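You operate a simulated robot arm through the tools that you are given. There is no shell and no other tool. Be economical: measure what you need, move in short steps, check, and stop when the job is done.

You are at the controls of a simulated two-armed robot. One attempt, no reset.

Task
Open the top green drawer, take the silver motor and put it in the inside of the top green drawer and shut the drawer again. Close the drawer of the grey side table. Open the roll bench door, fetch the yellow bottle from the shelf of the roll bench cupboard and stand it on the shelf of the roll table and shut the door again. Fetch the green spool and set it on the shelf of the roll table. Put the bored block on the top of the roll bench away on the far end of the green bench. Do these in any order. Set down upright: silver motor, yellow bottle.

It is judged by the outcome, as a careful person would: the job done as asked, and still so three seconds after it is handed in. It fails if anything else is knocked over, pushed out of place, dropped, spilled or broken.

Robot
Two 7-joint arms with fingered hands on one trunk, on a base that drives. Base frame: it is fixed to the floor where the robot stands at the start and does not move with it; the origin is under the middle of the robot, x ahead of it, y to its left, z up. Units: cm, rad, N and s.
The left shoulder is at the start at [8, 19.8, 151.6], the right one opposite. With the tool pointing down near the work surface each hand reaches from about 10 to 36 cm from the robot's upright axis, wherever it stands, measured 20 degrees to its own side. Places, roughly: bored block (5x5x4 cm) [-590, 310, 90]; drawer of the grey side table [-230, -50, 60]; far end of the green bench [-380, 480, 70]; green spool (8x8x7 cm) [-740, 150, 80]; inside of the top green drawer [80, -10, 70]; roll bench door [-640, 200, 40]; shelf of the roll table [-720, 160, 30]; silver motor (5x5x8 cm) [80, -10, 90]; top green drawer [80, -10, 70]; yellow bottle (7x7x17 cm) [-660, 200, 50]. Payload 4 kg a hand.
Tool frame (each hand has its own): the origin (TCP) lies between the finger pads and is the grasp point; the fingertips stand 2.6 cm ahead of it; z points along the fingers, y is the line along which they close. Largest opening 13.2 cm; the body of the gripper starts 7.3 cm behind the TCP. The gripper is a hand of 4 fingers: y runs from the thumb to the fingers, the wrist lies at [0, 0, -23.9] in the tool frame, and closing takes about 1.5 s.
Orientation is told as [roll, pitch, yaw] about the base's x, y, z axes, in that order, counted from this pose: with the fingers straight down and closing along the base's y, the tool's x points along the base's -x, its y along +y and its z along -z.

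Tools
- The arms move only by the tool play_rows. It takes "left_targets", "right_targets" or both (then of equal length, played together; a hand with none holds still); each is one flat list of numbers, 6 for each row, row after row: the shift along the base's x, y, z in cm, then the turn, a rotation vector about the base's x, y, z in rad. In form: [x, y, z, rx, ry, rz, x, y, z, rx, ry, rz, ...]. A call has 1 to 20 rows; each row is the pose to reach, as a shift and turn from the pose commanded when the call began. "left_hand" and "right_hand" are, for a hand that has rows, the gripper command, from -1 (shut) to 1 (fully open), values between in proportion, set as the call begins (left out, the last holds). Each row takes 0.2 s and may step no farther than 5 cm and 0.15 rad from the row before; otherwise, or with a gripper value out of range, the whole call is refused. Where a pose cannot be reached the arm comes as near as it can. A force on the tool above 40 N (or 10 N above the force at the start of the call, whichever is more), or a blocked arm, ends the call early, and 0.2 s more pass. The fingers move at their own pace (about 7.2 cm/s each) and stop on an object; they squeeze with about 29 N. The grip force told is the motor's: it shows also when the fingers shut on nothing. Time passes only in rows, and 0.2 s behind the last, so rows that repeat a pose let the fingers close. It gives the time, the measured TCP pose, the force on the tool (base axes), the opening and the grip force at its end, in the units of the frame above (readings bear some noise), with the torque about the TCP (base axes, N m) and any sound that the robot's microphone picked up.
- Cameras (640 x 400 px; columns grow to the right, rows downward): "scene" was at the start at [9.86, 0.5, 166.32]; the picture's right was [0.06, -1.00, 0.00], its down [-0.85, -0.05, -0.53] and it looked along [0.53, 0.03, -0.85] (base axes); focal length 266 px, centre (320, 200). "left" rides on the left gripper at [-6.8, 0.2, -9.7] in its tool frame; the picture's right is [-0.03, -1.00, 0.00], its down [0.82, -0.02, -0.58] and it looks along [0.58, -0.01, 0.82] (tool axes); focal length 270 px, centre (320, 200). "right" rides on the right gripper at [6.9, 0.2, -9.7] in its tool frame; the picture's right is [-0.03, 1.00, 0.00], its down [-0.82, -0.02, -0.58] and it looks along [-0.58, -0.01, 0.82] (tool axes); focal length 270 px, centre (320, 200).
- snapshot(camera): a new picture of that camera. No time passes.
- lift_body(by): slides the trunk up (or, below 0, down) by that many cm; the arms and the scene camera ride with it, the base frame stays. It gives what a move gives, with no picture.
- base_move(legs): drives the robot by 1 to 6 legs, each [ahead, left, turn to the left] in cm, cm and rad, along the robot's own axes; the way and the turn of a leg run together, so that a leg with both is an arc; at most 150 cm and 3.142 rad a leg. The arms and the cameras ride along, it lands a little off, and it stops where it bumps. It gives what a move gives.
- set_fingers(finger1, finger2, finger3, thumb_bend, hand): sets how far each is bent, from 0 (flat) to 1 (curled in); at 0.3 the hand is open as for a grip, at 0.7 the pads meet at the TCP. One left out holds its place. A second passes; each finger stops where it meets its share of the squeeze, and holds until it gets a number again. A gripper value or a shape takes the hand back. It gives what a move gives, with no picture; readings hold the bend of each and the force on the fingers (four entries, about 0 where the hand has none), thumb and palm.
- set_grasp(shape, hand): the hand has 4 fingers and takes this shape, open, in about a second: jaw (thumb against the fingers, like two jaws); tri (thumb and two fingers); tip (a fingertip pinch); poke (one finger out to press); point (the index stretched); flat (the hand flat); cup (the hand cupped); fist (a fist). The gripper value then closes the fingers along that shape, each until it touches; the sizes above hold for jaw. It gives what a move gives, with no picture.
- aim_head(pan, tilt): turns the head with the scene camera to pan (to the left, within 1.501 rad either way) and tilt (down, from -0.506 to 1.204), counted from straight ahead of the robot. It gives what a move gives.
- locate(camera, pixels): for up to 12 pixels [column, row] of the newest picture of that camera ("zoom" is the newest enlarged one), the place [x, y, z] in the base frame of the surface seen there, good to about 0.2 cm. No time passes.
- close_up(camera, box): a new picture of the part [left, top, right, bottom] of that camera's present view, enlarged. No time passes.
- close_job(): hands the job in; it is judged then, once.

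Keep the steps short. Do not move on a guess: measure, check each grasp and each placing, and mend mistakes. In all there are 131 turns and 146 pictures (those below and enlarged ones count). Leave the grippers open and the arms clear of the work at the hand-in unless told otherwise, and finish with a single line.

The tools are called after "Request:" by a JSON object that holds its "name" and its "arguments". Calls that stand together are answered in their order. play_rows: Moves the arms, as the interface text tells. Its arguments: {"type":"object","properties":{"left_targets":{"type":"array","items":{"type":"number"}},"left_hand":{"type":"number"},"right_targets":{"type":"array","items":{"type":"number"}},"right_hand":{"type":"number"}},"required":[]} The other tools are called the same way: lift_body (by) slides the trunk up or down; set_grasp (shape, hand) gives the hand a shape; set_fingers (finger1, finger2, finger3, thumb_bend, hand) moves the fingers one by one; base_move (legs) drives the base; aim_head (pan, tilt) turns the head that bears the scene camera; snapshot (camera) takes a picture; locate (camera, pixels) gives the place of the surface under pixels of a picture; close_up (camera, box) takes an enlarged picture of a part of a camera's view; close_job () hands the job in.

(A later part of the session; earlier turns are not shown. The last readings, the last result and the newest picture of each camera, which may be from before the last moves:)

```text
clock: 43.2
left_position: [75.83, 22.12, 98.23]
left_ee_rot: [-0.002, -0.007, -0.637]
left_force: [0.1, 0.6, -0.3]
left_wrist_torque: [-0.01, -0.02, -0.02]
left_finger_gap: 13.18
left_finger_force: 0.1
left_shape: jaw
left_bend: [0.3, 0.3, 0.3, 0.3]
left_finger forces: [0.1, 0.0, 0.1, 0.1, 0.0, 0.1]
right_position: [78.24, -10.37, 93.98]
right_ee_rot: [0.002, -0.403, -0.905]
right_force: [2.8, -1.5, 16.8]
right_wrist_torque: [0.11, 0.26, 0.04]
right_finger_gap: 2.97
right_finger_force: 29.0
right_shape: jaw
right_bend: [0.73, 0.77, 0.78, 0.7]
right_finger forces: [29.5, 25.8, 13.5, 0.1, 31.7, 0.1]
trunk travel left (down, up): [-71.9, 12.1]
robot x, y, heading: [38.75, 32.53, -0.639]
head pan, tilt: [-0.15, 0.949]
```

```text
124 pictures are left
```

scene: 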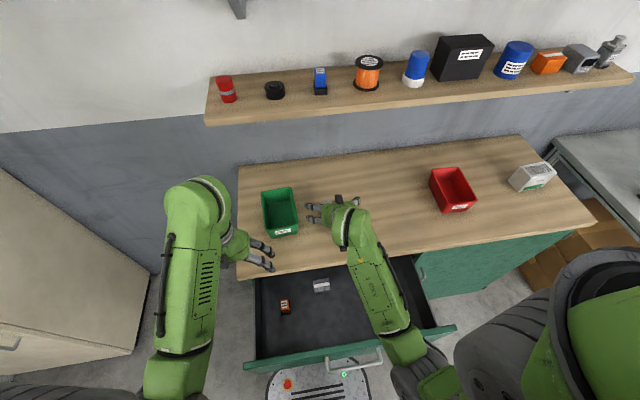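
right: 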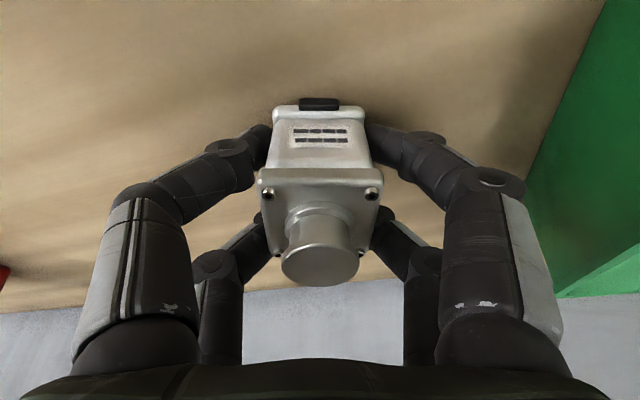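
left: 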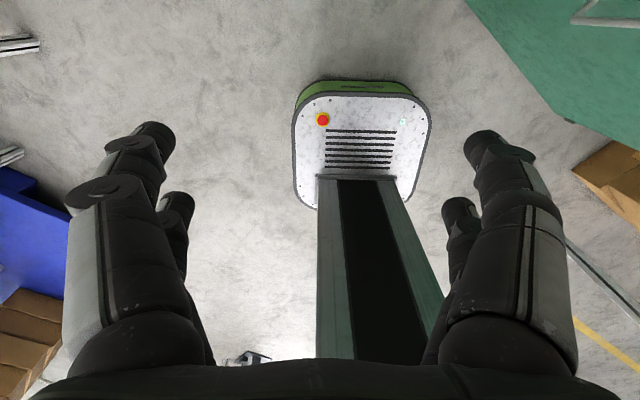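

The grip is firm. I'll lift 12 cm and swing the left hand outward, clear of the drawer.

Request:
{"name": "play_rows", "arguments": {"right_targets": [0, 0, 2, 0, 0, 0, 0, 0, 4, 0, 0, 0, 0, 0, 6, 0, 0, 0, 0, 0, 8, 0, 0, 0, 0, 0, 10, 0, 0, 0, 0, 0, 12, 0, 0, 0], "left_targets": [0.5, 3.8, 0, 0, 0, 0, 1, 7.6, 0, 0, 0, 0, 1.5, 11.4, 0, 0, 0, 0, 2, 15.2, 0, 0, 0, 0, 2.6, 19, 0, 0, 0, 0, 3.1, 22.7, 0, 0, 0, 0]}}

Request:
{"name": "snapshot", "arguments": {"camera": "right"}}

Request:
{"name": "base_move", "arguments": {"legs": [[-20, 0, 0]]}}

Request:
{"name": "snapshot", "arguments": {"camera": "scene"}}

```text
clock: 44.4
left_position: [77.4, 31.52, 95.99]
left_ee_rot: [0.004, -0.015, -0.849]
left_force: [0.0, 0.1, 0.1]
left_wrist_torque: [-0.04, 0.0, -0.01]
left_finger_gap: 13.19
left_finger_force: 0.0
left_shape: jaw
left_bend: [0.3, 0.3, 0.3, 0.3]
left_finger forces: [0.0, 0.0, 0.0, 0.0, 0.0, 0.0]
left hand out of reach, approached as far as the arm can: row 3, 4, 5
right_position: [78.01, -10.62, 102.56]
right_ee_rot: [-0.001, -0.398, -0.905]
right_force: [1.0, 0.1, -4.0]
right_wrist_torque: [-0.06, -0.04, 0.02]
right_finger_gap: 2.87
right_finger_force: 29.1
right_shape: jaw
right_bend: [0.73, 0.77, 0.78, 0.7]
right_finger forces: [27.6, 0.0, 6.1, 0.0, 30.0, 0.0]
trunk travel left (down, up): [-71.9, 12.1]
robot x, y, heading: [38.31, 32.09, -0.632]
head pan, tilt: [-0.15, 0.949]
stopped in row 5 (left hand): the arm was blocked; the commanded pose is now the measured one
```

```text
123 pictures are left
```

right: 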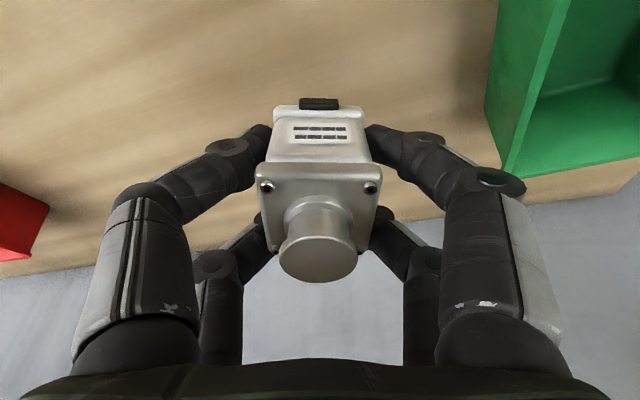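

```text
clock: 46.0
left_position: [61.56, 43.31, 95.77]
left_ee_rot: [0.002, -0.009, -0.85]
left_force: [0.0, -0.2, -0.8]
left_wrist_torque: [0.01, 0.0, 0.01]
left_finger_gap: 13.22
left_finger_force: 0.0
left_shape: jaw
left_bend: [0.3, 0.3, 0.3, 0.3]
left_finger forces: [0.0, 0.0, 0.0, 0.0, 0.1, 0.0]
right_position: [62.23, 1.13, 102.31]
right_ee_rot: [-0.001, -0.394, -0.908]
right_force: [0.8, -0.1, -4.6]
right_wrist_torque: [-0.03, -0.04, 0.0]
right_finger_gap: 2.89
right_finger_force: 29.2
right_shape: jaw
right_bend: [0.73, 0.77, 0.78, 0.7]
right_finger forces: [27.5, 0.0, 6.1, 0.1, 29.9, 0.1]
trunk travel left (down, up): [-71.9, 12.1]
robot x, y, heading: [22.29, 43.98, -0.636]
head pan, tilt: [-0.15, 0.949]
```

```text
122 pictures are left
```

scene: 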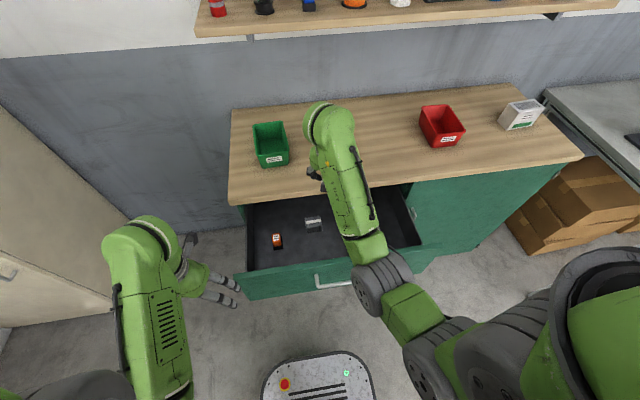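

The motor is held over the drawer. I'll check where the drawer's contents and front panel are from this view before lowering.

Request:
{"name": "locate", "arguments": {"camera": "scene", "pixels": [[277, 238], [313, 219], [314, 228], [290, 255], [300, 264], [325, 250], [270, 212], [400, 235], [245, 275], [330, 284]]}}

Request:
{"name": "close_up", "arguments": {"camera": "scene", "box": [220, 150, 440, 310]}}

```text
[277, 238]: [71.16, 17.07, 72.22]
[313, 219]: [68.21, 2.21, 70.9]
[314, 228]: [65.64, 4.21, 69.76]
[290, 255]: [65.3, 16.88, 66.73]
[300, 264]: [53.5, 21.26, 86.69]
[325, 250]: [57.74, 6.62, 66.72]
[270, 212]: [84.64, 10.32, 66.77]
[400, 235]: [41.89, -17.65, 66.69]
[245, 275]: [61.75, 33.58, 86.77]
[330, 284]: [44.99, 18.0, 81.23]
```

```text
2.50 times, centred on (330, 230) of scene
```

zoom: 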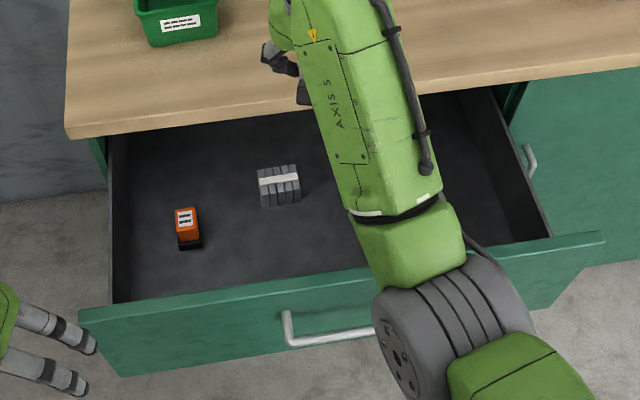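

Box front is at n≈50 and the floor is free at n≈45, directly behind the handle. I'll straighten the hand, shift it over that spot and lower it halfway with the arm, keeping the elbow high. Then I'll check.

Request:
{"name": "play_rows", "arguments": {"right_targets": [-2.5, 0.3, 0, 0, 0, 0.13, -4.97, 0.68, 0, 0, 0, 0.27, -4.97, 0.68, -4, 0, 0, 0.27, -4.97, 0.68, -8, 0, 0, 0.27, -4.97, 0.68, -12, 0, 0, 0.27, -4.97, 0.68, -16, 0, 0, 0.27, -4.97, 0.68, -18, 0, 0, 0.27, -4.97, 0.68, -18, 0, 0, 0.27]}}

Request:
{"name": "snapshot", "arguments": {"camera": "scene"}}

Request:
{"name": "snapshot", "arguments": {"camera": "right"}}

```text
clock: 47.8
left_position: [61.2, 43.59, 95.94]
left_ee_rot: [0.005, -0.011, -0.851]
left_force: [0.3, -1.0, 0.2]
left_wrist_torque: [0.0, -0.02, 0.01]
left_finger_gap: 13.2
left_finger_force: 0.0
left_shape: jaw
left_bend: [0.3, 0.3, 0.3, 0.3]
left_finger forces: [0.1, 0.1, 0.0, 0.0, 0.0, 0.1]
right_position: [56.99, 1.82, 84.46]
right_ee_rot: [0.002, -0.398, -0.638]
right_force: [-0.9, -0.7, -2.8]
right_wrist_torque: [0.0, -0.02, -0.01]
right_finger_gap: 2.89
right_finger_force: 29.3
right_shape: jaw
right_bend: [0.73, 0.77, 0.78, 0.7]
right_finger forces: [27.4, 0.0, 5.5, 0.0, 29.9, 0.1]
trunk travel left (down, up): [-71.9, 12.1]
robot x, y, heading: [22.38, 44.34, -0.634]
head pan, tilt: [-0.15, 0.949]
```

```text
120 pictures are left
```

scene: 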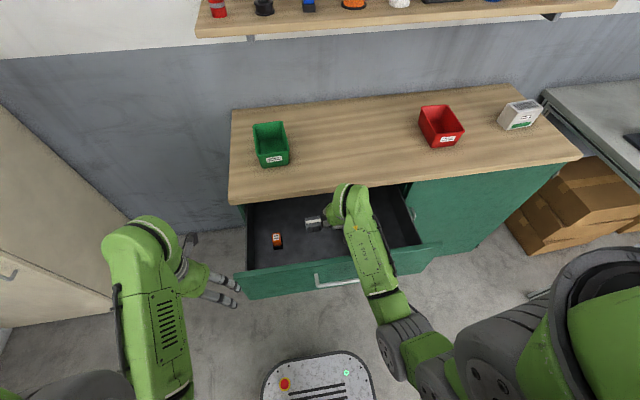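

```text
119 pictures are left
```

right: 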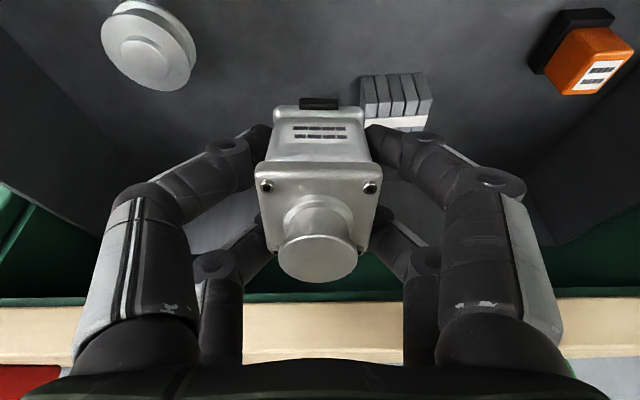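

The spot is clear, with the box to the front left and the spool front right. I'll keep lowering until the motor touches the drawer floor.

Request:
{"name": "play_rows", "arguments": {"right_targets": [0, 0, -3.5, 0, 0, 0, 0, 0, -7, 0, 0, 0, 0, 0, -10, 0, 0, 0, 0, 0, -12.5, 0, 0, 0, 0, 0, -13.4, 0, 0, 0, 0, 0, -13.4, 0, 0, 0]}}

Request:
{"name": "snapshot", "arguments": {"camera": "scene"}}

Request:
{"name": "snapshot", "arguments": {"camera": "right"}}

```text
clock: 49.2
left_position: [61.35, 43.51, 95.98]
left_ee_rot: [0.003, -0.012, -0.852]
left_force: [0.2, 0.0, 0.3]
left_wrist_torque: [0.0, 0.0, 0.0]
left_finger_gap: 13.17
left_finger_force: 0.1
left_shape: jaw
left_bend: [0.3, 0.3, 0.3, 0.3]
left_finger forces: [0.1, 0.0, 0.0, 0.0, 0.0, 0.0]
right_position: [57.12, 1.95, 71.08]
right_ee_rot: [0.001, -0.395, -0.639]
right_force: [-0.3, 0.3, -2.8]
right_wrist_torque: [-0.01, -0.02, 0.0]
right_finger_gap: 2.89
right_finger_force: 29.3
right_shape: jaw
right_bend: [0.73, 0.77, 0.78, 0.7]
right_finger forces: [27.4, 0.1, 5.1, 0.0, 29.8, 0.0]
trunk travel left (down, up): [-71.9, 12.1]
robot x, y, heading: [22.41, 44.17, -0.639]
head pan, tilt: [-0.15, 0.949]
```

```text
118 pictures are left
```

scene: 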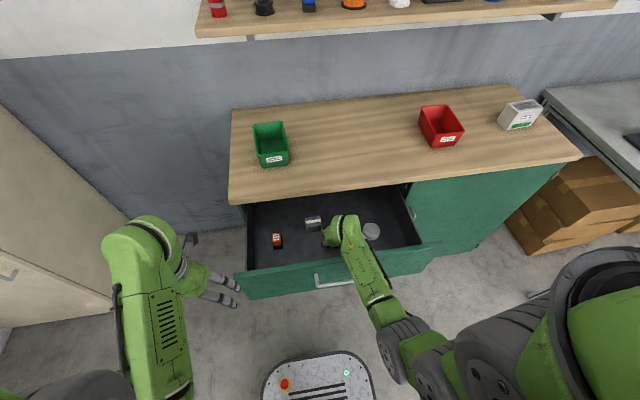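

```text
117 pictures are left
```

right: 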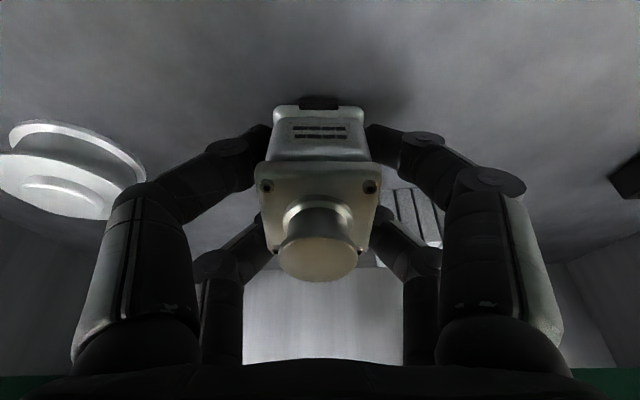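

It hasn't touched yet, as the force still reads only the motor's weight. I'll creep down 0.5 cm.

Request:
{"name": "play_rows", "arguments": {"right_targets": [0, 0, -0.2, 0, 0, 0, 0, 0, -0.4, 0, 0, 0, 0, 0, -0.5, 0, 0, 0]}}

```text
clock: 50.0
left_position: [61.18, 43.52, 95.9]
left_ee_rot: [0.003, -0.014, -0.852]
left_force: [-0.6, -1.1, 0.0]
left_wrist_torque: [0.01, 0.01, 0.0]
left_finger_gap: 13.17
left_finger_force: 0.0
left_shape: jaw
left_bend: [0.3, 0.3, 0.3, 0.3]
left_finger forces: [0.1, 0.0, 0.0, 0.1, 0.0, 0.0]
right_position: [57.12, 1.82, 70.8]
right_ee_rot: [0.001, -0.403, -0.635]
right_force: [0.0, 0.9, 6.1]
right_wrist_torque: [-0.01, 0.22, -0.04]
right_finger_gap: 2.9
right_finger_force: 29.3
right_shape: jaw
right_bend: [0.73, 0.77, 0.78, 0.7]
right_finger forces: [28.5, 0.0, 7.1, 0.0, 30.5, 0.0]
trunk travel left (down, up): [-71.9, 12.1]
robot x, y, heading: [22.28, 44.69, -0.635]
head pan, tilt: [-0.15, 0.949]
```

It's touching, with 6 N upward. I'll open partway, then rise straight up.

Request:
{"name": "play_rows", "arguments": {"right_targets": [0, 0, 0, 0, 0, 0, 0, 0, 0, 0, 0, 0, 0, 0, 0, 0, 0, 0, 0, 0, 0, 0, 0, 0, 0, 0, 0, 0, 0, 0, 0, 0, 2, 0, 0, 0, 0, 0, 5, 0, 0, 0, 0, 0, 8, 0, 0, 0, 0, 0, 12, 0, 0, 0, 0, 0, 16, 0, 0, 0, 0, 0, 20, 0, 0, 0, 0, 0, 24, 0, 0, 0, 0, 0, 27, 0, 0, 0], "right_hand": 0.2}}

Request:
{"name": "snapshot", "arguments": {"camera": "right"}}

Request:
{"name": "snapshot", "arguments": {"camera": "scene"}}

```text
clock: 52.8
left_position: [61.2, 43.61, 95.78]
left_ee_rot: [0.002, -0.013, -0.851]
left_force: [-0.5, -0.2, -0.4]
left_wrist_torque: [-0.05, -0.01, -0.02]
left_finger_gap: 13.18
left_finger_force: 0.1
left_shape: jaw
left_bend: [0.3, 0.3, 0.3, 0.3]
left_finger forces: [0.0, 0.1, 0.0, 0.0, 0.1, 0.0]
right_position: [56.94, 1.85, 97.67]
right_ee_rot: [0.0, -0.399, -0.637]
right_force: [-0.1, 0.2, 0.0]
right_wrist_torque: [-0.01, 0.03, 0.0]
right_finger_gap: 7.87
right_finger_force: 0.0
right_shape: jaw
right_bend: [0.71, 0.71, 0.71, 0.7]
right_finger forces: [0.0, 0.0, 0.1, 0.1, 0.0, 0.0]
trunk travel left (down, up): [-71.9, 12.1]
robot x, y, heading: [22.13, 44.24, -0.642]
head pan, tilt: [-0.15, 0.949]
```

```text
116 pictures are left
```

right: 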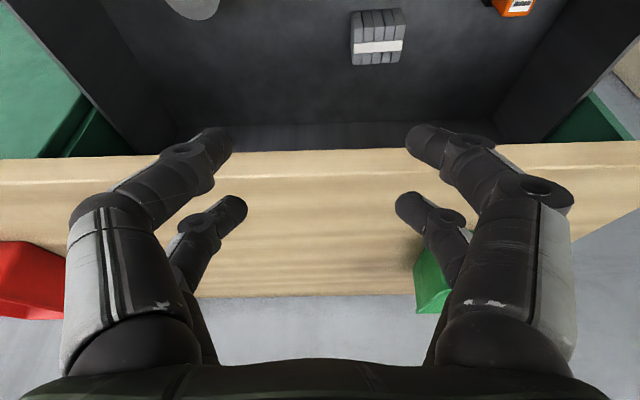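

```text
115 pictures are left
```

scene: 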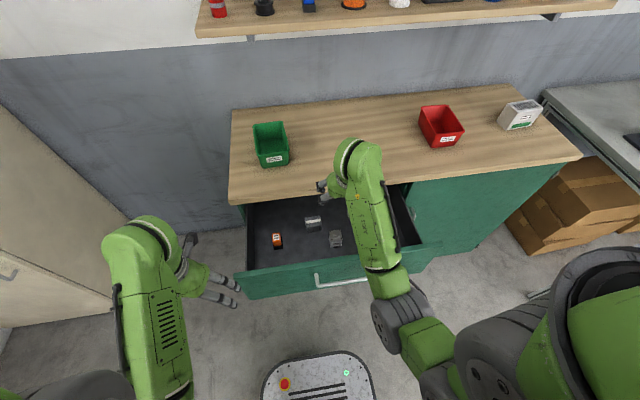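

The motor stands in the drawer. I'll zoom in to confirm, then back off to push the drawer shut.

Request:
{"name": "close_up", "arguments": {"camera": "scene", "box": [270, 190, 390, 290]}}

Request:
{"name": "base_move", "arguments": {"legs": [[-33, 0, 0]]}}

Request:
{"name": "play_rows", "arguments": {"right_targets": [0, 0, 0, -0.087, -0.117, 0, 0, 0, 0, -0.174, -0.235, 0, 0, 0, 0, -0.261, -0.352, 0, 0, 0, 0, -0.348, -0.469, 0, 0, 0, 0, -0.435, -0.587, 0, 0, 0, 0, -0.522, -0.704, 0, 0, 0, 0, -0.609, -0.822, 0, 0, 0, 0, -0.696, -0.94, 0], "right_hand": -1}}

Request:
{"name": "lift_body", "arguments": {"by": -21.5}}

Request:
{"name": "snapshot", "arguments": {"camera": "scene"}}

```text
4.00 times, centred on (330, 240) of scene
```

zoom: 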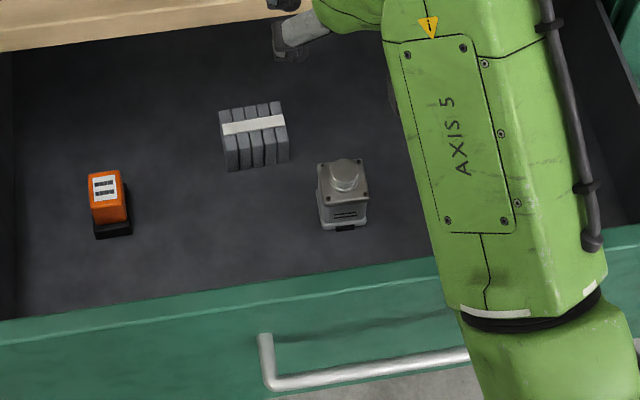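

```text
clock: 55.0
left_position: [34.65, 63.18, 95.82]
left_ee_rot: [0.003, -0.01, -0.849]
left_force: [0.4, -0.4, -0.1]
left_wrist_torque: [0.03, 0.0, -0.01]
left_finger_gap: 13.2
left_finger_force: 0.0
left_shape: jaw
left_bend: [0.3, 0.3, 0.3, 0.3]
left_finger forces: [0.0, 0.0, 0.0, 0.1, 0.0, 0.0]
right_position: [30.38, 21.71, 97.48]
right_ee_rot: [0.0, -0.395, -0.638]
right_force: [-1.2, 0.0, -0.7]
right_wrist_torque: [0.0, 0.02, -0.03]
right_finger_gap: 7.89
right_finger_force: 0.0
right_shape: jaw
right_bend: [0.71, 0.71, 0.71, 0.7]
right_finger forces: [0.0, 0.0, 0.0, 0.0, 0.0, 0.0]
trunk travel left (down, up): [-71.9, 12.1]
robot x, y, heading: [-4.4, 64.19, -0.639]
head pan, tilt: [-0.15, 0.949]
```

```text
clock: 56.8
left_position: [34.52, 63.33, 95.8]
left_ee_rot: [0.003, -0.013, -0.85]
left_force: [0.1, 0.1, 0.3]
left_wrist_torque: [-0.02, 0.02, 0.05]
left_finger_gap: 13.19
left_finger_force: 0.0
left_shape: jaw
left_bend: [0.3, 0.3, 0.3, 0.3]
left_finger forces: [0.1, 0.1, 0.0, 0.1, 0.0, 0.0]
right_position: [30.26, 21.86, 97.48]
right_ee_rot: [-0.693, -1.566, 0.057]
right_force: [0.5, -0.3, -0.3]
right_wrist_torque: [-0.02, 0.01, 0.03]
right_finger_gap: 0.0
right_finger_force: 28.9
right_shape: jaw
right_bend: [0.62, 0.63, 0.63, 0.7]
right_finger forces: [0.0, 0.0, 0.0, 0.1, 0.1, 0.1]
trunk travel left (down, up): [-71.9, 12.1]
robot x, y, heading: [-4.56, 64.33, -0.638]
head pan, tilt: [-0.15, 0.949]
```

```text
clock: 59.0
left_position: [33.4, 63.97, 75.23]
left_ee_rot: [-0.015, 0.036, -0.855]
left_force: [-0.8, 0.5, -0.3]
left_wrist_torque: [-0.01, -0.02, 0.0]
left_finger_gap: 13.18
left_finger_force: 0.0
left_shape: jaw
left_bend: [0.3, 0.3, 0.3, 0.3]
left_finger forces: [0.0, 0.0, 0.0, 0.1, 0.0, 0.0]
right_position: [30.46, 21.54, 77.71]
right_ee_rot: [-0.025, -1.561, -0.612]
right_force: [-0.5, 0.8, -0.1]
right_wrist_torque: [0.01, -0.01, 0.02]
right_finger_gap: 0.0
right_finger_force: 28.8
right_shape: jaw
right_bend: [0.62, 0.63, 0.63, 0.7]
right_finger forces: [0.1, 0.0, 0.1, 0.1, 0.0, 0.0]
trunk travel left (down, up): [-50.4, 33.6]
robot x, y, heading: [-4.65, 64.2, -0.64]
head pan, tilt: [-0.15, 0.949]
```

```text
113 pictures are left
```

scene: 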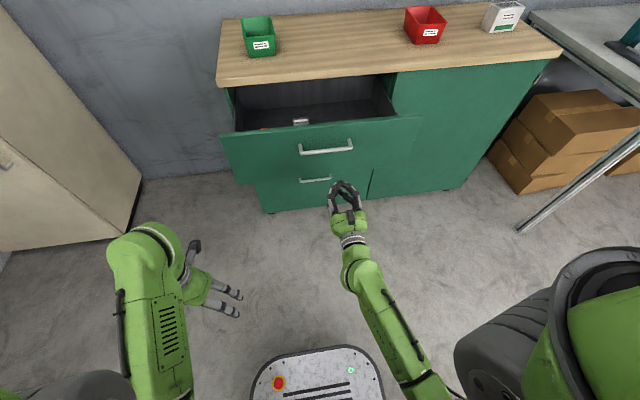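

The zoom confirms the motor upright in the drawer. The closed fingertips now face the panel below the handle at z 77.7. I'll lower a touch and drive forward to push it in.

Request:
{"name": "play_rows", "arguments": {"right_targets": [0, 0, -1.5, 0, 0, 0, 0, 0, -1.7, 0, 0, 0]}}

Request:
{"name": "base_move", "arguments": {"legs": [[33, 0, 0]]}}

Request:
{"name": "snapshot", "arguments": {"camera": "scene"}}

```text
clock: 59.6
left_position: [33.34, 63.91, 75.11]
left_ee_rot: [-0.013, 0.038, -0.853]
left_force: [-0.2, -1.0, -0.5]
left_wrist_torque: [-0.03, 0.01, 0.03]
left_finger_gap: 13.18
left_finger_force: 0.0
left_shape: jaw
left_bend: [0.3, 0.3, 0.3, 0.3]
left_finger forces: [0.0, 0.0, 0.0, 0.1, 0.0, 0.0]
right_position: [30.5, 21.55, 75.97]
right_ee_rot: [-0.041, -1.561, -0.595]
right_force: [-0.2, -0.6, 0.7]
right_wrist_torque: [0.0, 0.0, -0.02]
right_finger_gap: 0.0
right_finger_force: 28.9
right_shape: jaw
right_bend: [0.62, 0.63, 0.63, 0.7]
right_finger forces: [0.0, 0.0, 0.0, 0.0, 0.1, 0.0]
trunk travel left (down, up): [-50.4, 33.6]
robot x, y, heading: [-4.78, 64.31, -0.641]
head pan, tilt: [-0.15, 0.949]
```

```text
clock: 61.8
left_position: [59.74, 43.83, 75.07]
left_ee_rot: [-0.011, 0.038, -0.859]
left_force: [0.6, 0.1, 1.1]
left_wrist_torque: [-0.03, 0.02, -0.01]
left_finger_gap: 13.2
left_finger_force: 0.0
left_shape: jaw
left_bend: [0.3, 0.3, 0.3, 0.3]
left_finger forces: [0.1, 0.1, 0.0, 0.0, 0.1, 0.1]
right_position: [56.81, 1.52, 76.01]
right_ee_rot: [0.053, -1.561, -0.696]
right_force: [0.1, -0.4, 0.4]
right_wrist_torque: [-0.03, -0.01, 0.03]
right_finger_gap: 0.0
right_finger_force: 29.3
right_shape: jaw
right_bend: [0.63, 0.64, 0.64, 0.7]
right_finger forces: [0.0, 0.0, 0.1, 0.0, 0.0, 0.0]
trunk travel left (down, up): [-50.4, 33.6]
robot x, y, heading: [22.3, 44.07, -0.646]
head pan, tilt: [-0.15, 0.949]
```

```text
112 pictures are left
```

scene: 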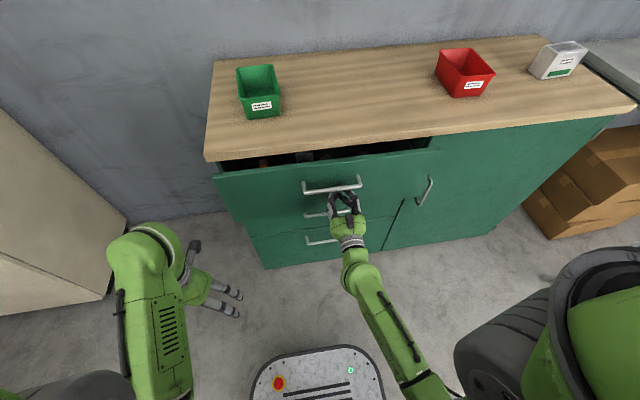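

The drawer is nearly closed. I'll measure the handle to work out how far is left.

Request:
{"name": "locate", "arguments": {"camera": "scene", "pixels": [[318, 189], [345, 186], [350, 153], [320, 158]]}}

```text
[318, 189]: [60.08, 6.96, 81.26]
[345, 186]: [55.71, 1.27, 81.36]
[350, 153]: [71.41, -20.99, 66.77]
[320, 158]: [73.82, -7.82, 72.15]
```

There are about 6.1 cm left. I'll push 6.4 more.

Request:
{"name": "base_move", "arguments": {"legs": [[6.4, 0, 0]]}}

Request:
{"name": "snapshot", "arguments": {"camera": "scene"}}

Request:
{"name": "locate", "arguments": {"camera": "scene", "pixels": [[318, 200], [345, 198], [326, 200]]}}

```text
clock: 63.0
left_position: [64.92, 39.7, 74.84]
left_ee_rot: [-0.016, 0.045, -0.868]
left_force: [0.5, -0.1, -0.5]
left_wrist_torque: [0.01, 0.01, 0.01]
left_finger_gap: 13.21
left_finger_force: 0.0
left_shape: jaw
left_bend: [0.3, 0.3, 0.3, 0.3]
left_finger forces: [0.0, 0.0, 0.0, 0.0, 0.1, 0.0]
right_position: [62.03, -2.51, 75.77]
right_ee_rot: [-0.118, -1.561, -0.523]
right_force: [-4.0, 4.3, 2.5]
right_wrist_torque: [-0.08, -0.07, 0.02]
right_finger_gap: 0.0
right_finger_force: 29.0
right_shape: jaw
right_bend: [0.64, 0.64, 0.64, 0.7]
right_finger forces: [0.0, 0.0, 0.1, 0.0, 0.0, 0.1]
trunk travel left (down, up): [-50.4, 33.6]
robot x, y, heading: [27.52, 40.37, -0.638]
head pan, tilt: [-0.15, 0.949]
stopped in leg 1: the force on the tool passed its limit at 68 N (the readings are from after the stop); the commanded pose is now the measured one
```

```text
111 pictures are left
```

scene: 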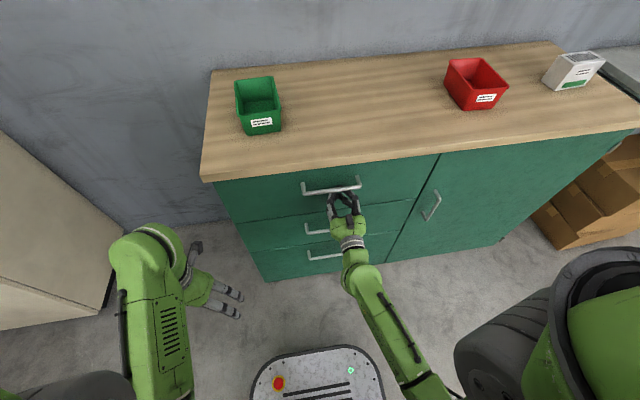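

```text
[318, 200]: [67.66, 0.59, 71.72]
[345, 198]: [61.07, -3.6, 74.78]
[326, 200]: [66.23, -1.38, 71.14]
```

The panel is flush and the push met the stop, so the drawer is shut. I'll keep the right hand in its pushing pose for the grey side table's drawer. Now I'll back off, turn toward (-230,-50), and look ahead.

Request:
{"name": "base_move", "arguments": {"legs": [[-45, 0, 0], [0, 0, -2.06]]}}

Request:
{"name": "lift_body", "arguments": {"by": 20}}

Request:
{"name": "aim_head", "arguments": {"pan": 0, "tilt": 0.45}}

Request:
{"name": "snapshot", "arguments": {"camera": "scene"}}

```text
clock: 70.7
left_position: [-27.44, 35.0, 74.99]
left_ee_rot: [-0.012, 0.046, -2.935]
left_force: [-0.5, 0.1, -0.5]
left_wrist_torque: [0.02, 0.0, 0.0]
left_finger_gap: 13.2
left_finger_force: 0.1
left_shape: jaw
left_bend: [0.3, 0.3, 0.3, 0.3]
left_finger forces: [0.0, 0.0, 0.0, 0.1, 0.0, 0.1]
right_position: [-63.18, 57.82, 75.77]
right_ee_rot: [0.038, -1.56, -2.748]
right_force: [0.8, -0.1, 0.4]
right_wrist_torque: [-0.02, 0.0, -0.02]
right_finger_gap: 0.0
right_finger_force: 28.5
right_shape: jaw
right_bend: [0.64, 0.64, 0.64, 0.7]
right_finger forces: [0.0, 0.0, 0.0, 0.0, 0.0, 0.0]
trunk travel left (down, up): [-50.4, 33.6]
robot x, y, heading: [-8.48, 68.07, -2.714]
head pan, tilt: [-0.15, 0.949]
```

```text
clock: 72.8
left_position: [-27.12, 34.86, 93.25]
left_ee_rot: [-0.012, 0.033, -2.935]
left_force: [-0.6, 0.1, -0.1]
left_wrist_torque: [-0.02, -0.01, 0.0]
left_finger_gap: 13.16
left_finger_force: 0.0
left_shape: jaw
left_bend: [0.3, 0.3, 0.3, 0.3]
left_finger forces: [0.1, 0.0, 0.1, 0.0, 0.0, 0.0]
right_position: [-62.65, 57.8, 94.32]
right_ee_rot: [-0.731, -1.567, -1.979]
right_force: [-0.2, 1.2, 0.6]
right_wrist_torque: [0.03, 0.01, 0.01]
right_finger_gap: 0.01
right_finger_force: 28.4
right_shape: jaw
right_bend: [0.64, 0.64, 0.64, 0.7]
right_finger forces: [0.0, 0.0, 0.0, 0.0, 0.0, 0.0]
trunk travel left (down, up): [-70.4, 13.6]
robot x, y, heading: [-8.92, 67.82, -2.71]
head pan, tilt: [-0.15, 0.949]
```

```text
clock: 73.8
left_position: [-27.06, 34.89, 93.28]
left_ee_rot: [-0.011, 0.034, -2.934]
left_force: [0.0, -0.3, 0.4]
left_wrist_torque: [0.01, 0.03, 0.01]
left_finger_gap: 13.18
left_finger_force: 0.0
left_shape: jaw
left_bend: [0.3, 0.3, 0.3, 0.3]
left_finger forces: [0.0, 0.0, 0.0, 0.0, 0.0, 0.0]
right_position: [-62.77, 57.86, 94.41]
right_ee_rot: [-0.816, -1.567, -1.898]
right_force: [0.5, -0.2, 0.3]
right_wrist_torque: [-0.01, 0.03, 0.0]
right_finger_gap: 0.02
right_finger_force: 28.8
right_shape: jaw
right_bend: [0.64, 0.64, 0.64, 0.7]
right_finger forces: [0.0, 0.1, 0.0, 0.0, 0.1, 0.1]
trunk travel left (down, up): [-70.4, 13.6]
robot x, y, heading: [-9.37, 67.56, -2.715]
head pan, tilt: [0.0, 0.45]
```

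```text
110 pictures are left
```

scene: 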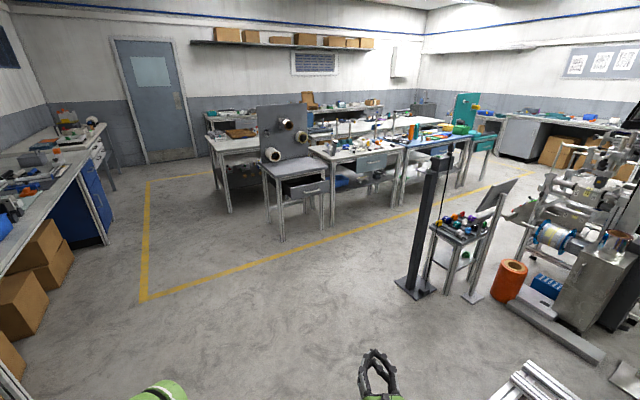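

I can see a small grey table with a drawer near (305,190). I'll zoom in and measure it.

Request:
{"name": "close_up", "arguments": {"camera": "scene", "box": [220, 110, 420, 250]}}

Request:
{"name": "locate", "arguments": {"camera": "scene", "pixels": [[308, 188], [283, 240], [330, 224], [298, 195], [290, 170], [372, 162], [408, 292], [470, 300], [600, 360], [500, 395], [150, 300], [525, 265]]}}

```text
2.86 times, centred on (320, 180) of scene
```

zoom: 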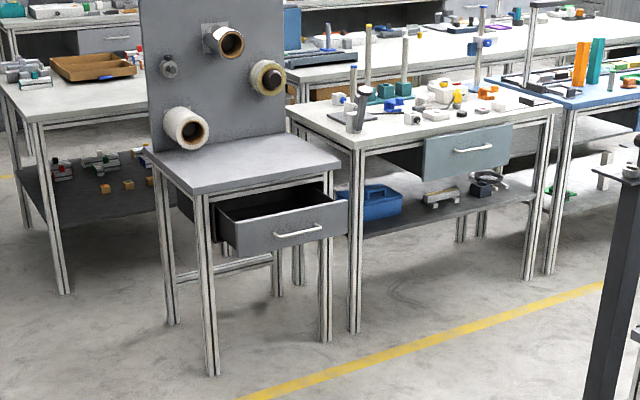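

```text
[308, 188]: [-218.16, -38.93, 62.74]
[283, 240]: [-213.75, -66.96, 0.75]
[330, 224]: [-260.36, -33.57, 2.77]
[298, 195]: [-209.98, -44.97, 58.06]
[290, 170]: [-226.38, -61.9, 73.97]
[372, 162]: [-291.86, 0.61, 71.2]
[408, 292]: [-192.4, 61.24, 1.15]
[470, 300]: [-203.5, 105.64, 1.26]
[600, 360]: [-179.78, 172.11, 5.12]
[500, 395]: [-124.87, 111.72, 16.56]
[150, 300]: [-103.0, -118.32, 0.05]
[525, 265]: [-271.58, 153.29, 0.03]
```

I need the drawer face direction and its travel, so I'll measure points in the zoom.

Request:
{"name": "locate", "arguments": {"camera": "zoom", "pixels": [[240, 240], [345, 215], [278, 236], [320, 228], [197, 191], [338, 163], [210, 365], [326, 335], [280, 220], [222, 215], [172, 315], [290, 250]]}}

```text
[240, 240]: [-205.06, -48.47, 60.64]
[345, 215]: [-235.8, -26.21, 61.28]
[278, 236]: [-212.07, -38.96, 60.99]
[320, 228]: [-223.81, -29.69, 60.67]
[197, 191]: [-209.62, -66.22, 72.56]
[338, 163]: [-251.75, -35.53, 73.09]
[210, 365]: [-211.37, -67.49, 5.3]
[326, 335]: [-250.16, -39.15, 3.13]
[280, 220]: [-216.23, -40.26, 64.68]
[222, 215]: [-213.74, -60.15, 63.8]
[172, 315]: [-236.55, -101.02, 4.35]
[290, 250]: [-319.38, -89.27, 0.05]
```

The drawer stands open about 17 cm, and its inward heading is -2.20. I'll push on the face to the left of the handle with the right hand. First I'll drive to a standoff and turn square.

Request:
{"name": "base_move", "arguments": {"legs": [[83, 0, 0], [83, 0, 0], [0, 0, 0.515]]}}

Request:
{"name": "aim_head", "arguments": {"pan": -0.1, "tilt": 0.85}}

Request:
{"name": "snapshot", "arguments": {"camera": "scene"}}

```text
clock: 83.7
left_position: [-160.86, -38.79, 93.31]
left_ee_rot: [-0.012, 0.034, -2.418]
left_force: [-0.6, 0.0, 0.1]
left_wrist_torque: [0.03, 0.01, -0.01]
left_finger_gap: 13.17
left_finger_force: 0.0
left_shape: jaw
left_bend: [0.3, 0.3, 0.3, 0.3]
left_finger forces: [0.0, 0.0, 0.1, 0.0, 0.1, 0.1]
right_position: [-202.99, -36.54, 94.4]
right_ee_rot: [-0.735, -1.568, -1.46]
right_force: [-0.7, 0.0, -0.2]
right_wrist_torque: [0.02, 0.0, -0.02]
right_finger_gap: 0.0
right_finger_force: 29.1
right_shape: jaw
right_bend: [0.64, 0.64, 0.64, 0.7]
right_finger forces: [0.1, 0.0, 0.1, 0.0, 0.1, 0.1]
trunk travel left (down, up): [-70.4, 13.6]
robot x, y, heading: [-161.22, -1.4, -2.193]
head pan, tilt: [0.0, 0.45]
```

```text
clock: 84.6
left_position: [-160.83, -38.92, 93.21]
left_ee_rot: [-0.011, 0.031, -2.417]
left_force: [0.5, 0.7, 0.3]
left_wrist_torque: [-0.01, -0.01, -0.01]
left_finger_gap: 13.2
left_finger_force: 0.0
left_shape: jaw
left_bend: [0.3, 0.3, 0.3, 0.3]
left_finger forces: [0.1, 0.0, 0.0, 0.1, 0.1, 0.1]
right_position: [-203.02, -36.48, 94.31]
right_ee_rot: [-0.82, -1.566, -1.376]
right_force: [0.2, 1.2, 0.0]
right_wrist_torque: [0.02, 0.01, -0.02]
right_finger_gap: 0.01
right_finger_force: 28.7
right_shape: jaw
right_bend: [0.64, 0.64, 0.64, 0.7]
right_finger forces: [0.0, 0.0, 0.0, 0.1, 0.0, 0.1]
trunk travel left (down, up): [-70.4, 13.6]
robot x, y, heading: [-161.02, -1.46, -2.198]
head pan, tilt: [-0.099, 0.85]
```

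```text
108 pictures are left
```

scene: 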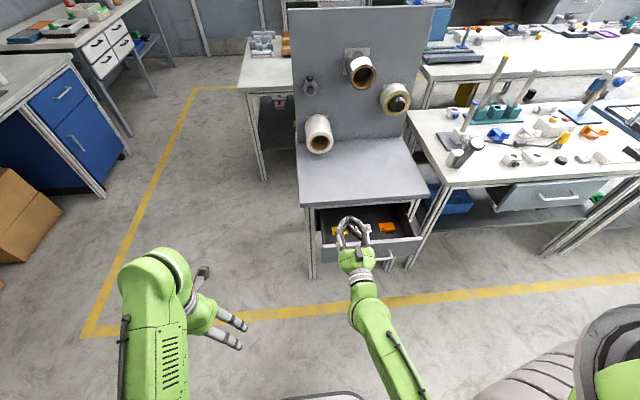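

The TCP is in line with the drawer face left of the handle. I'll lower to z≈61.

Request:
{"name": "lift_body", "arguments": {"by": -33}}

Request:
{"name": "snapshot", "arguments": {"camera": "scene"}}

```text
clock: 88.0
left_position: [-161.03, -38.7, 75.25]
left_ee_rot: [-0.013, 0.034, -2.426]
left_force: [-0.4, -0.4, -0.8]
left_wrist_torque: [-0.01, 0.02, 0.0]
left_finger_gap: 13.18
left_finger_force: 0.0
left_shape: jaw
left_bend: [0.3, 0.3, 0.3, 0.3]
left_finger forces: [0.0, 0.1, 0.0, 0.1, 0.1, 0.1]
right_position: [-203.08, -36.49, 76.3]
right_ee_rot: [-0.39, -1.566, -1.803]
right_force: [0.2, -0.3, -0.4]
right_wrist_torque: [0.01, 0.0, 0.03]
right_finger_gap: 0.01
right_finger_force: 29.1
right_shape: jaw
right_bend: [0.64, 0.64, 0.64, 0.7]
right_finger forces: [0.0, 0.0, 0.0, 0.1, 0.0, 0.0]
trunk travel left (down, up): [-52.3, 31.7]
robot x, y, heading: [-161.22, -1.54, -2.198]
head pan, tilt: [-0.099, 0.85]
stopped: the arm was blocked; the commanded pose is now the measured one
```

```text
107 pictures are left
```

scene: 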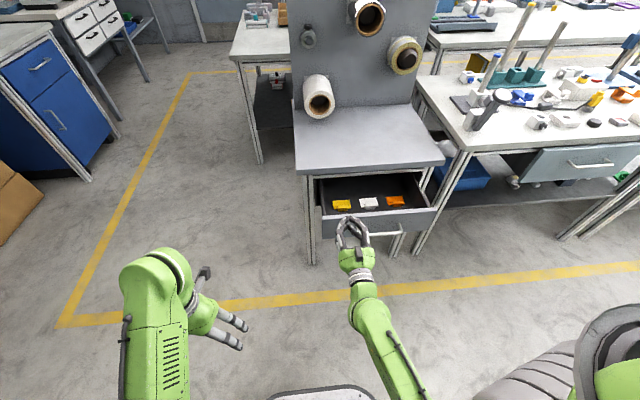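

The trunk was blocked going lower, probably by the awkward left arm. I'll bring the left arm back to its normal pose and raise it a little, while lowering the right hand some with the arm.

Request:
{"name": "play_rows", "arguments": {"left_targets": [-1.8, 0.3, 1.5, 0, 0, 0.046, -3.6, 0.6, 3, 0, 0, 0.092, -5.4, 0.9, 5, 0, 0, 0.138, -7.2, 1.2, 7, 0, 0, 0.184, -8.8, 1.5, 10, 0, 0, 0.228], "right_targets": [0, 0, -2, 0, 0, 0, 0, 0, -4, 0, 0, 0, 0, 0, -6, 0, 0, 0, 0, 0, -8, 0, 0, 0, 0, 0, -10, 0, 0, 0]}}

Request:
{"name": "lift_body", "arguments": {"by": -5.5}}

```text
clock: 89.2
left_position: [-168.24, -35.24, 78.05]
left_ee_rot: [-0.013, 0.029, -2.198]
left_force: [-0.1, 0.5, 0.5]
left_wrist_torque: [-0.05, -0.05, -0.01]
left_finger_gap: 13.17
left_finger_force: 0.3
left_shape: jaw
left_bend: [0.3, 0.3, 0.3, 0.3]
left_finger forces: [0.1, 0.0, 0.1, 0.0, 0.1, 0.0]
left hand out of reach, approached as far as the arm can: row 1, 2, 3, 4, 5
right_position: [-203.15, -36.67, 74.71]
right_ee_rot: [0.089, -1.567, -2.283]
right_force: [-1.6, 0.3, -1.0]
right_wrist_torque: [-0.02, 0.0, 0.06]
right_finger_gap: 0.0
right_finger_force: 29.2
right_shape: jaw
right_bend: [0.64, 0.64, 0.64, 0.7]
right_finger forces: [0.0, 0.0, 0.0, 0.0, 0.0, 0.1]
right hand out of reach, approached as far as the arm can: row 1, 2, 3, 4, 5
trunk travel left (down, up): [-52.3, 31.7]
robot x, y, heading: [-160.97, -1.54, -2.198]
head pan, tilt: [-0.099, 0.85]
```

```text
clock: 90.2
left_position: [-168.0, -35.35, 72.86]
left_ee_rot: [-0.017, 0.029, -2.194]
left_force: [0.0, 0.2, 1.0]
left_wrist_torque: [0.01, 0.02, 0.02]
left_finger_gap: 13.21
left_finger_force: 0.1
left_shape: jaw
left_bend: [0.3, 0.3, 0.3, 0.3]
left_finger forces: [0.0, 0.0, 0.0, 0.0, 0.1, 0.1]
right_position: [-203.05, -36.85, 69.52]
right_ee_rot: [-0.717, -1.563, -1.478]
right_force: [0.1, 0.6, 0.1]
right_wrist_torque: [0.0, 0.02, 0.0]
right_finger_gap: 0.0
right_finger_force: 28.8
right_shape: jaw
right_bend: [0.64, 0.64, 0.64, 0.7]
right_finger forces: [0.1, 0.0, 0.0, 0.0, 0.1, 0.1]
trunk travel left (down, up): [-46.8, 37.2]
robot x, y, heading: [-161.33, -1.26, -2.198]
head pan, tilt: [-0.099, 0.85]
```

The trunk moves freely again. I'll lower another 8.5 cm to bring the hand to z≈61.

Request:
{"name": "lift_body", "arguments": {"by": -8.5}}

Request:
{"name": "snapshot", "arguments": {"camera": "scene"}}

```text
clock: 91.4
left_position: [-168.03, -35.35, 64.31]
left_ee_rot: [-0.017, 0.03, -2.198]
left_force: [0.5, 0.4, 0.5]
left_wrist_torque: [-0.02, 0.0, -0.01]
left_finger_gap: 13.21
left_finger_force: 0.1
left_shape: jaw
left_bend: [0.3, 0.3, 0.3, 0.3]
left_finger forces: [0.0, 0.0, 0.0, 0.0, 0.0, 0.0]
right_position: [-203.03, -36.7, 60.94]
right_ee_rot: [-0.61, -1.566, -1.585]
right_force: [0.5, 0.2, 0.0]
right_wrist_torque: [0.0, -0.03, 0.01]
right_finger_gap: 0.03
right_finger_force: 28.9
right_shape: jaw
right_bend: [0.64, 0.64, 0.64, 0.7]
right_finger forces: [0.1, 0.0, 0.0, 0.0, 0.1, 0.0]
trunk travel left (down, up): [-38.3, 45.7]
robot x, y, heading: [-161.23, -1.53, -2.198]
head pan, tilt: [-0.099, 0.85]
```

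```text
106 pictures are left
```

scene: 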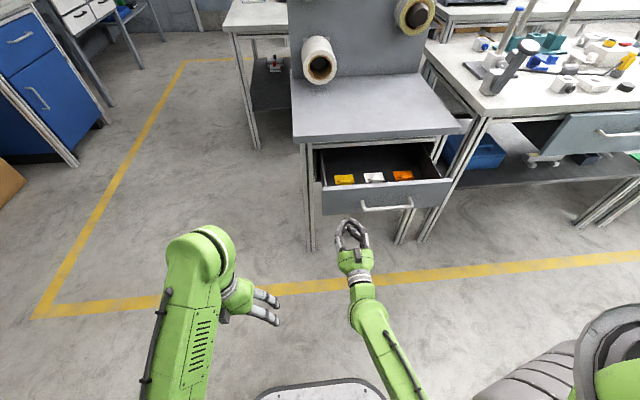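

The hand is at face height and clear of the handle. I'll drive forward to push.

Request:
{"name": "base_move", "arguments": {"legs": [[22, 0, 0]]}}

Request:
{"name": "snapshot", "arguments": {"camera": "scene"}}

Request:
{"name": "locate", "arguments": {"camera": "scene", "pixels": [[390, 215], [400, 200], [400, 185], [330, 205], [380, 175]]}}

```text
clock: 93.1
left_position: [-180.66, -52.85, 64.17]
left_ee_rot: [-0.015, 0.031, -2.196]
left_force: [0.2, 0.3, 0.2]
left_wrist_torque: [0.01, 0.01, -0.01]
left_finger_gap: 13.19
left_finger_force: 0.1
left_shape: jaw
left_bend: [0.3, 0.3, 0.3, 0.3]
left_finger forces: [0.0, 0.0, 0.0, 0.0, 0.0, 0.0]
right_position: [-215.72, -54.28, 60.82]
right_ee_rot: [-0.531, -1.563, -1.664]
right_force: [0.2, -0.4, 0.5]
right_wrist_torque: [-0.01, 0.01, -0.01]
right_finger_gap: 0.01
right_finger_force: 29.1
right_shape: jaw
right_bend: [0.64, 0.64, 0.64, 0.7]
right_finger forces: [0.0, 0.1, 0.0, 0.0, 0.0, 0.0]
trunk travel left (down, up): [-38.3, 45.7]
robot x, y, heading: [-173.8, -18.87, -2.2]
head pan, tilt: [-0.099, 0.85]
```

```text
105 pictures are left
```

scene: 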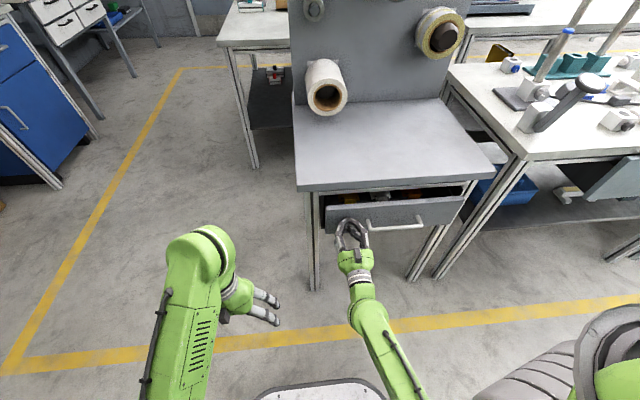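

```text
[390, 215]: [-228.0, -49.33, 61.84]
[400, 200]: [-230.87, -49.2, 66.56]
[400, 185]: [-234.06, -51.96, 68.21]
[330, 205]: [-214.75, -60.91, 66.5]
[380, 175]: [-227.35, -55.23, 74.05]
```

It's nearly in. I'll push on until the stop.

Request:
{"name": "base_move", "arguments": {"legs": [[6, 0, 0]]}}

Request:
{"name": "snapshot", "arguments": {"camera": "scene"}}

```text
clock: 93.9
left_position: [-182.19, -54.73, 64.35]
left_ee_rot: [-0.017, 0.025, -2.197]
left_force: [0.9, 0.0, -0.1]
left_wrist_torque: [0.01, 0.0, -0.02]
left_finger_gap: 13.2
left_finger_force: 0.1
left_shape: jaw
left_bend: [0.3, 0.3, 0.3, 0.3]
left_finger forces: [0.0, 0.1, 0.0, 0.0, 0.1, 0.1]
right_position: [-216.89, -55.73, 60.98]
right_ee_rot: [-0.912, -1.556, -1.28]
right_force: [17.3, 21.6, 8.4]
right_wrist_torque: [-0.16, 0.13, 0.15]
right_finger_gap: 0.0
right_finger_force: 28.8
right_shape: jaw
right_bend: [0.68, 0.68, 0.68, 0.68]
right_finger forces: [0.0, 0.0, 0.0, 0.0, 0.0, 0.0]
trunk travel left (down, up): [-38.3, 45.7]
robot x, y, heading: [-175.36, -20.9, -2.202]
head pan, tilt: [-0.099, 0.85]
stopped in leg 1: the force on the tool passed its limit at 158 N (the readings are from after the stop); the commanded pose is now the measured one
```

```text
104 pictures are left
```

scene: 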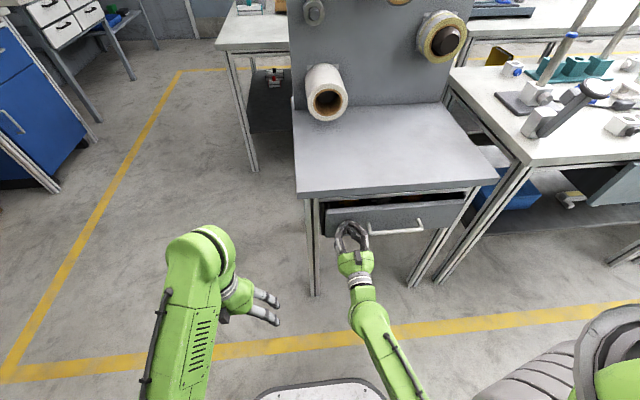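

It hit a hard stop. I'll check that the face is flush with the frame.

Request:
{"name": "close_up", "arguments": {"camera": "scene", "box": [290, 160, 500, 300]}}

Request:
{"name": "locate", "arguments": {"camera": "scene", "pixels": [[450, 205], [450, 200], [430, 218], [316, 230], [470, 200], [340, 207], [400, 228]]}}

```text
2.86 times, centred on (395, 230) of scene
```

zoom: 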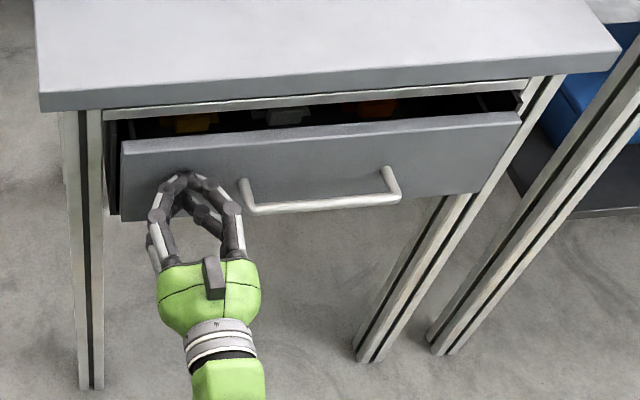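

```text
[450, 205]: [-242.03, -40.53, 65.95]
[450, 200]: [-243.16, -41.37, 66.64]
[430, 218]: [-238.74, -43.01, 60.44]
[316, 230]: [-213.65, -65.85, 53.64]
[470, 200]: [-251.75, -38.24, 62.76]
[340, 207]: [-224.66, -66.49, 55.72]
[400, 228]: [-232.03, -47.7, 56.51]
```

The face stands about 3.8 cm proud of the leg fronts. I need to know whether that's the true closed position or an item is jamming it. I'll measure the items, and compare with the neighbouring table's shut drawer.

Request:
{"name": "locate", "arguments": {"camera": "zoom", "pixels": [[190, 124], [290, 115], [378, 107], [300, 100], [500, 100], [115, 180], [320, 128], [480, 118]]}}

Request:
{"name": "aim_head", "arguments": {"pan": -0.6, "tilt": 0.7}}

Request:
{"name": "snapshot", "arguments": {"camera": "scene"}}

```text
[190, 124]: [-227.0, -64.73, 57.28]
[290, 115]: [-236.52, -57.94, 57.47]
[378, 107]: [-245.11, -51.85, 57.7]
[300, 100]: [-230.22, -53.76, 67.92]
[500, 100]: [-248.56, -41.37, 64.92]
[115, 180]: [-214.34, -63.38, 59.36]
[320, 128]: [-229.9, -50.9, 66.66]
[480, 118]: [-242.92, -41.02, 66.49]
```

```text
clock: 94.9
left_position: [-182.04, -54.5, 64.45]
left_ee_rot: [-0.018, 0.025, -2.198]
left_force: [0.8, -0.1, -0.6]
left_wrist_torque: [0.0, 0.0, -0.04]
left_finger_gap: 13.2
left_finger_force: 0.1
left_shape: jaw
left_bend: [0.3, 0.3, 0.3, 0.3]
left_finger forces: [0.0, 0.1, 0.1, 0.1, 0.1, 0.0]
right_position: [-216.85, -55.66, 60.76]
right_ee_rot: [-0.843, -1.556, -1.349]
right_force: [23.2, 31.2, 5.7]
right_wrist_torque: [-0.14, 0.11, 0.03]
right_finger_gap: 0.01
right_finger_force: 28.6
right_shape: jaw
right_bend: [0.68, 0.68, 0.68, 0.68]
right_finger forces: [0.2, 0.0, 0.0, 0.0, 0.0, 0.0]
trunk travel left (down, up): [-38.3, 45.7]
robot x, y, heading: [-175.24, -20.76, -2.206]
head pan, tilt: [-0.6, 0.7]
```

```text
102 pictures are left
```

scene: 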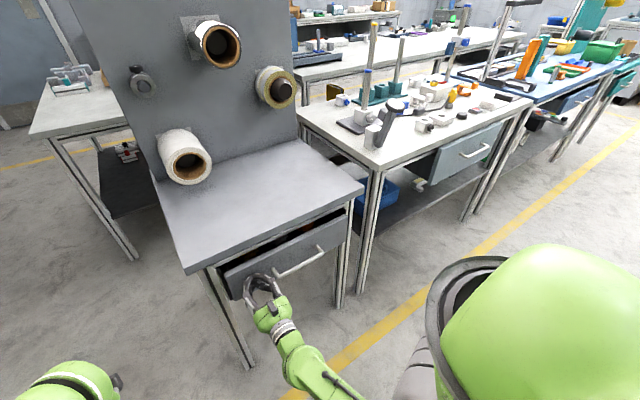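

Request:
{"name": "locate", "arguments": {"camera": "scene", "pixels": [[450, 140], [450, 158], [480, 143], [400, 166], [375, 200], [372, 240], [500, 150], [430, 155], [265, 240], [240, 262], [300, 235], [215, 265]]}}

Request:
{"name": "close_up", "arguments": {"camera": "scene", "box": [340, 80, 560, 240]}}

```text
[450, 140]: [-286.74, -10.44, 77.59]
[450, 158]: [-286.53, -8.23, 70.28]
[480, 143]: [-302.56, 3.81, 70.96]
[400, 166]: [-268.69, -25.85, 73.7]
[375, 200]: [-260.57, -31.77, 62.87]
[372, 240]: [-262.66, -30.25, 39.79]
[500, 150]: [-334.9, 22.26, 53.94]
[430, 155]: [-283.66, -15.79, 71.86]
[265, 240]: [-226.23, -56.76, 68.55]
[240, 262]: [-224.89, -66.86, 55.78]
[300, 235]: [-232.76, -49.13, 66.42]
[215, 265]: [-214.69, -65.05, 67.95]
```

```text
2.50 times, centred on (450, 160) of scene
```

zoom: 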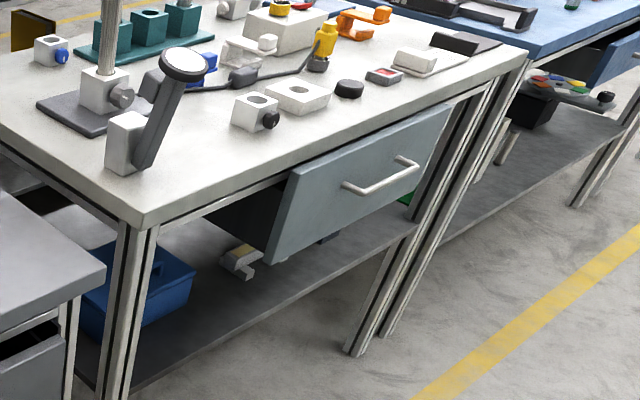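

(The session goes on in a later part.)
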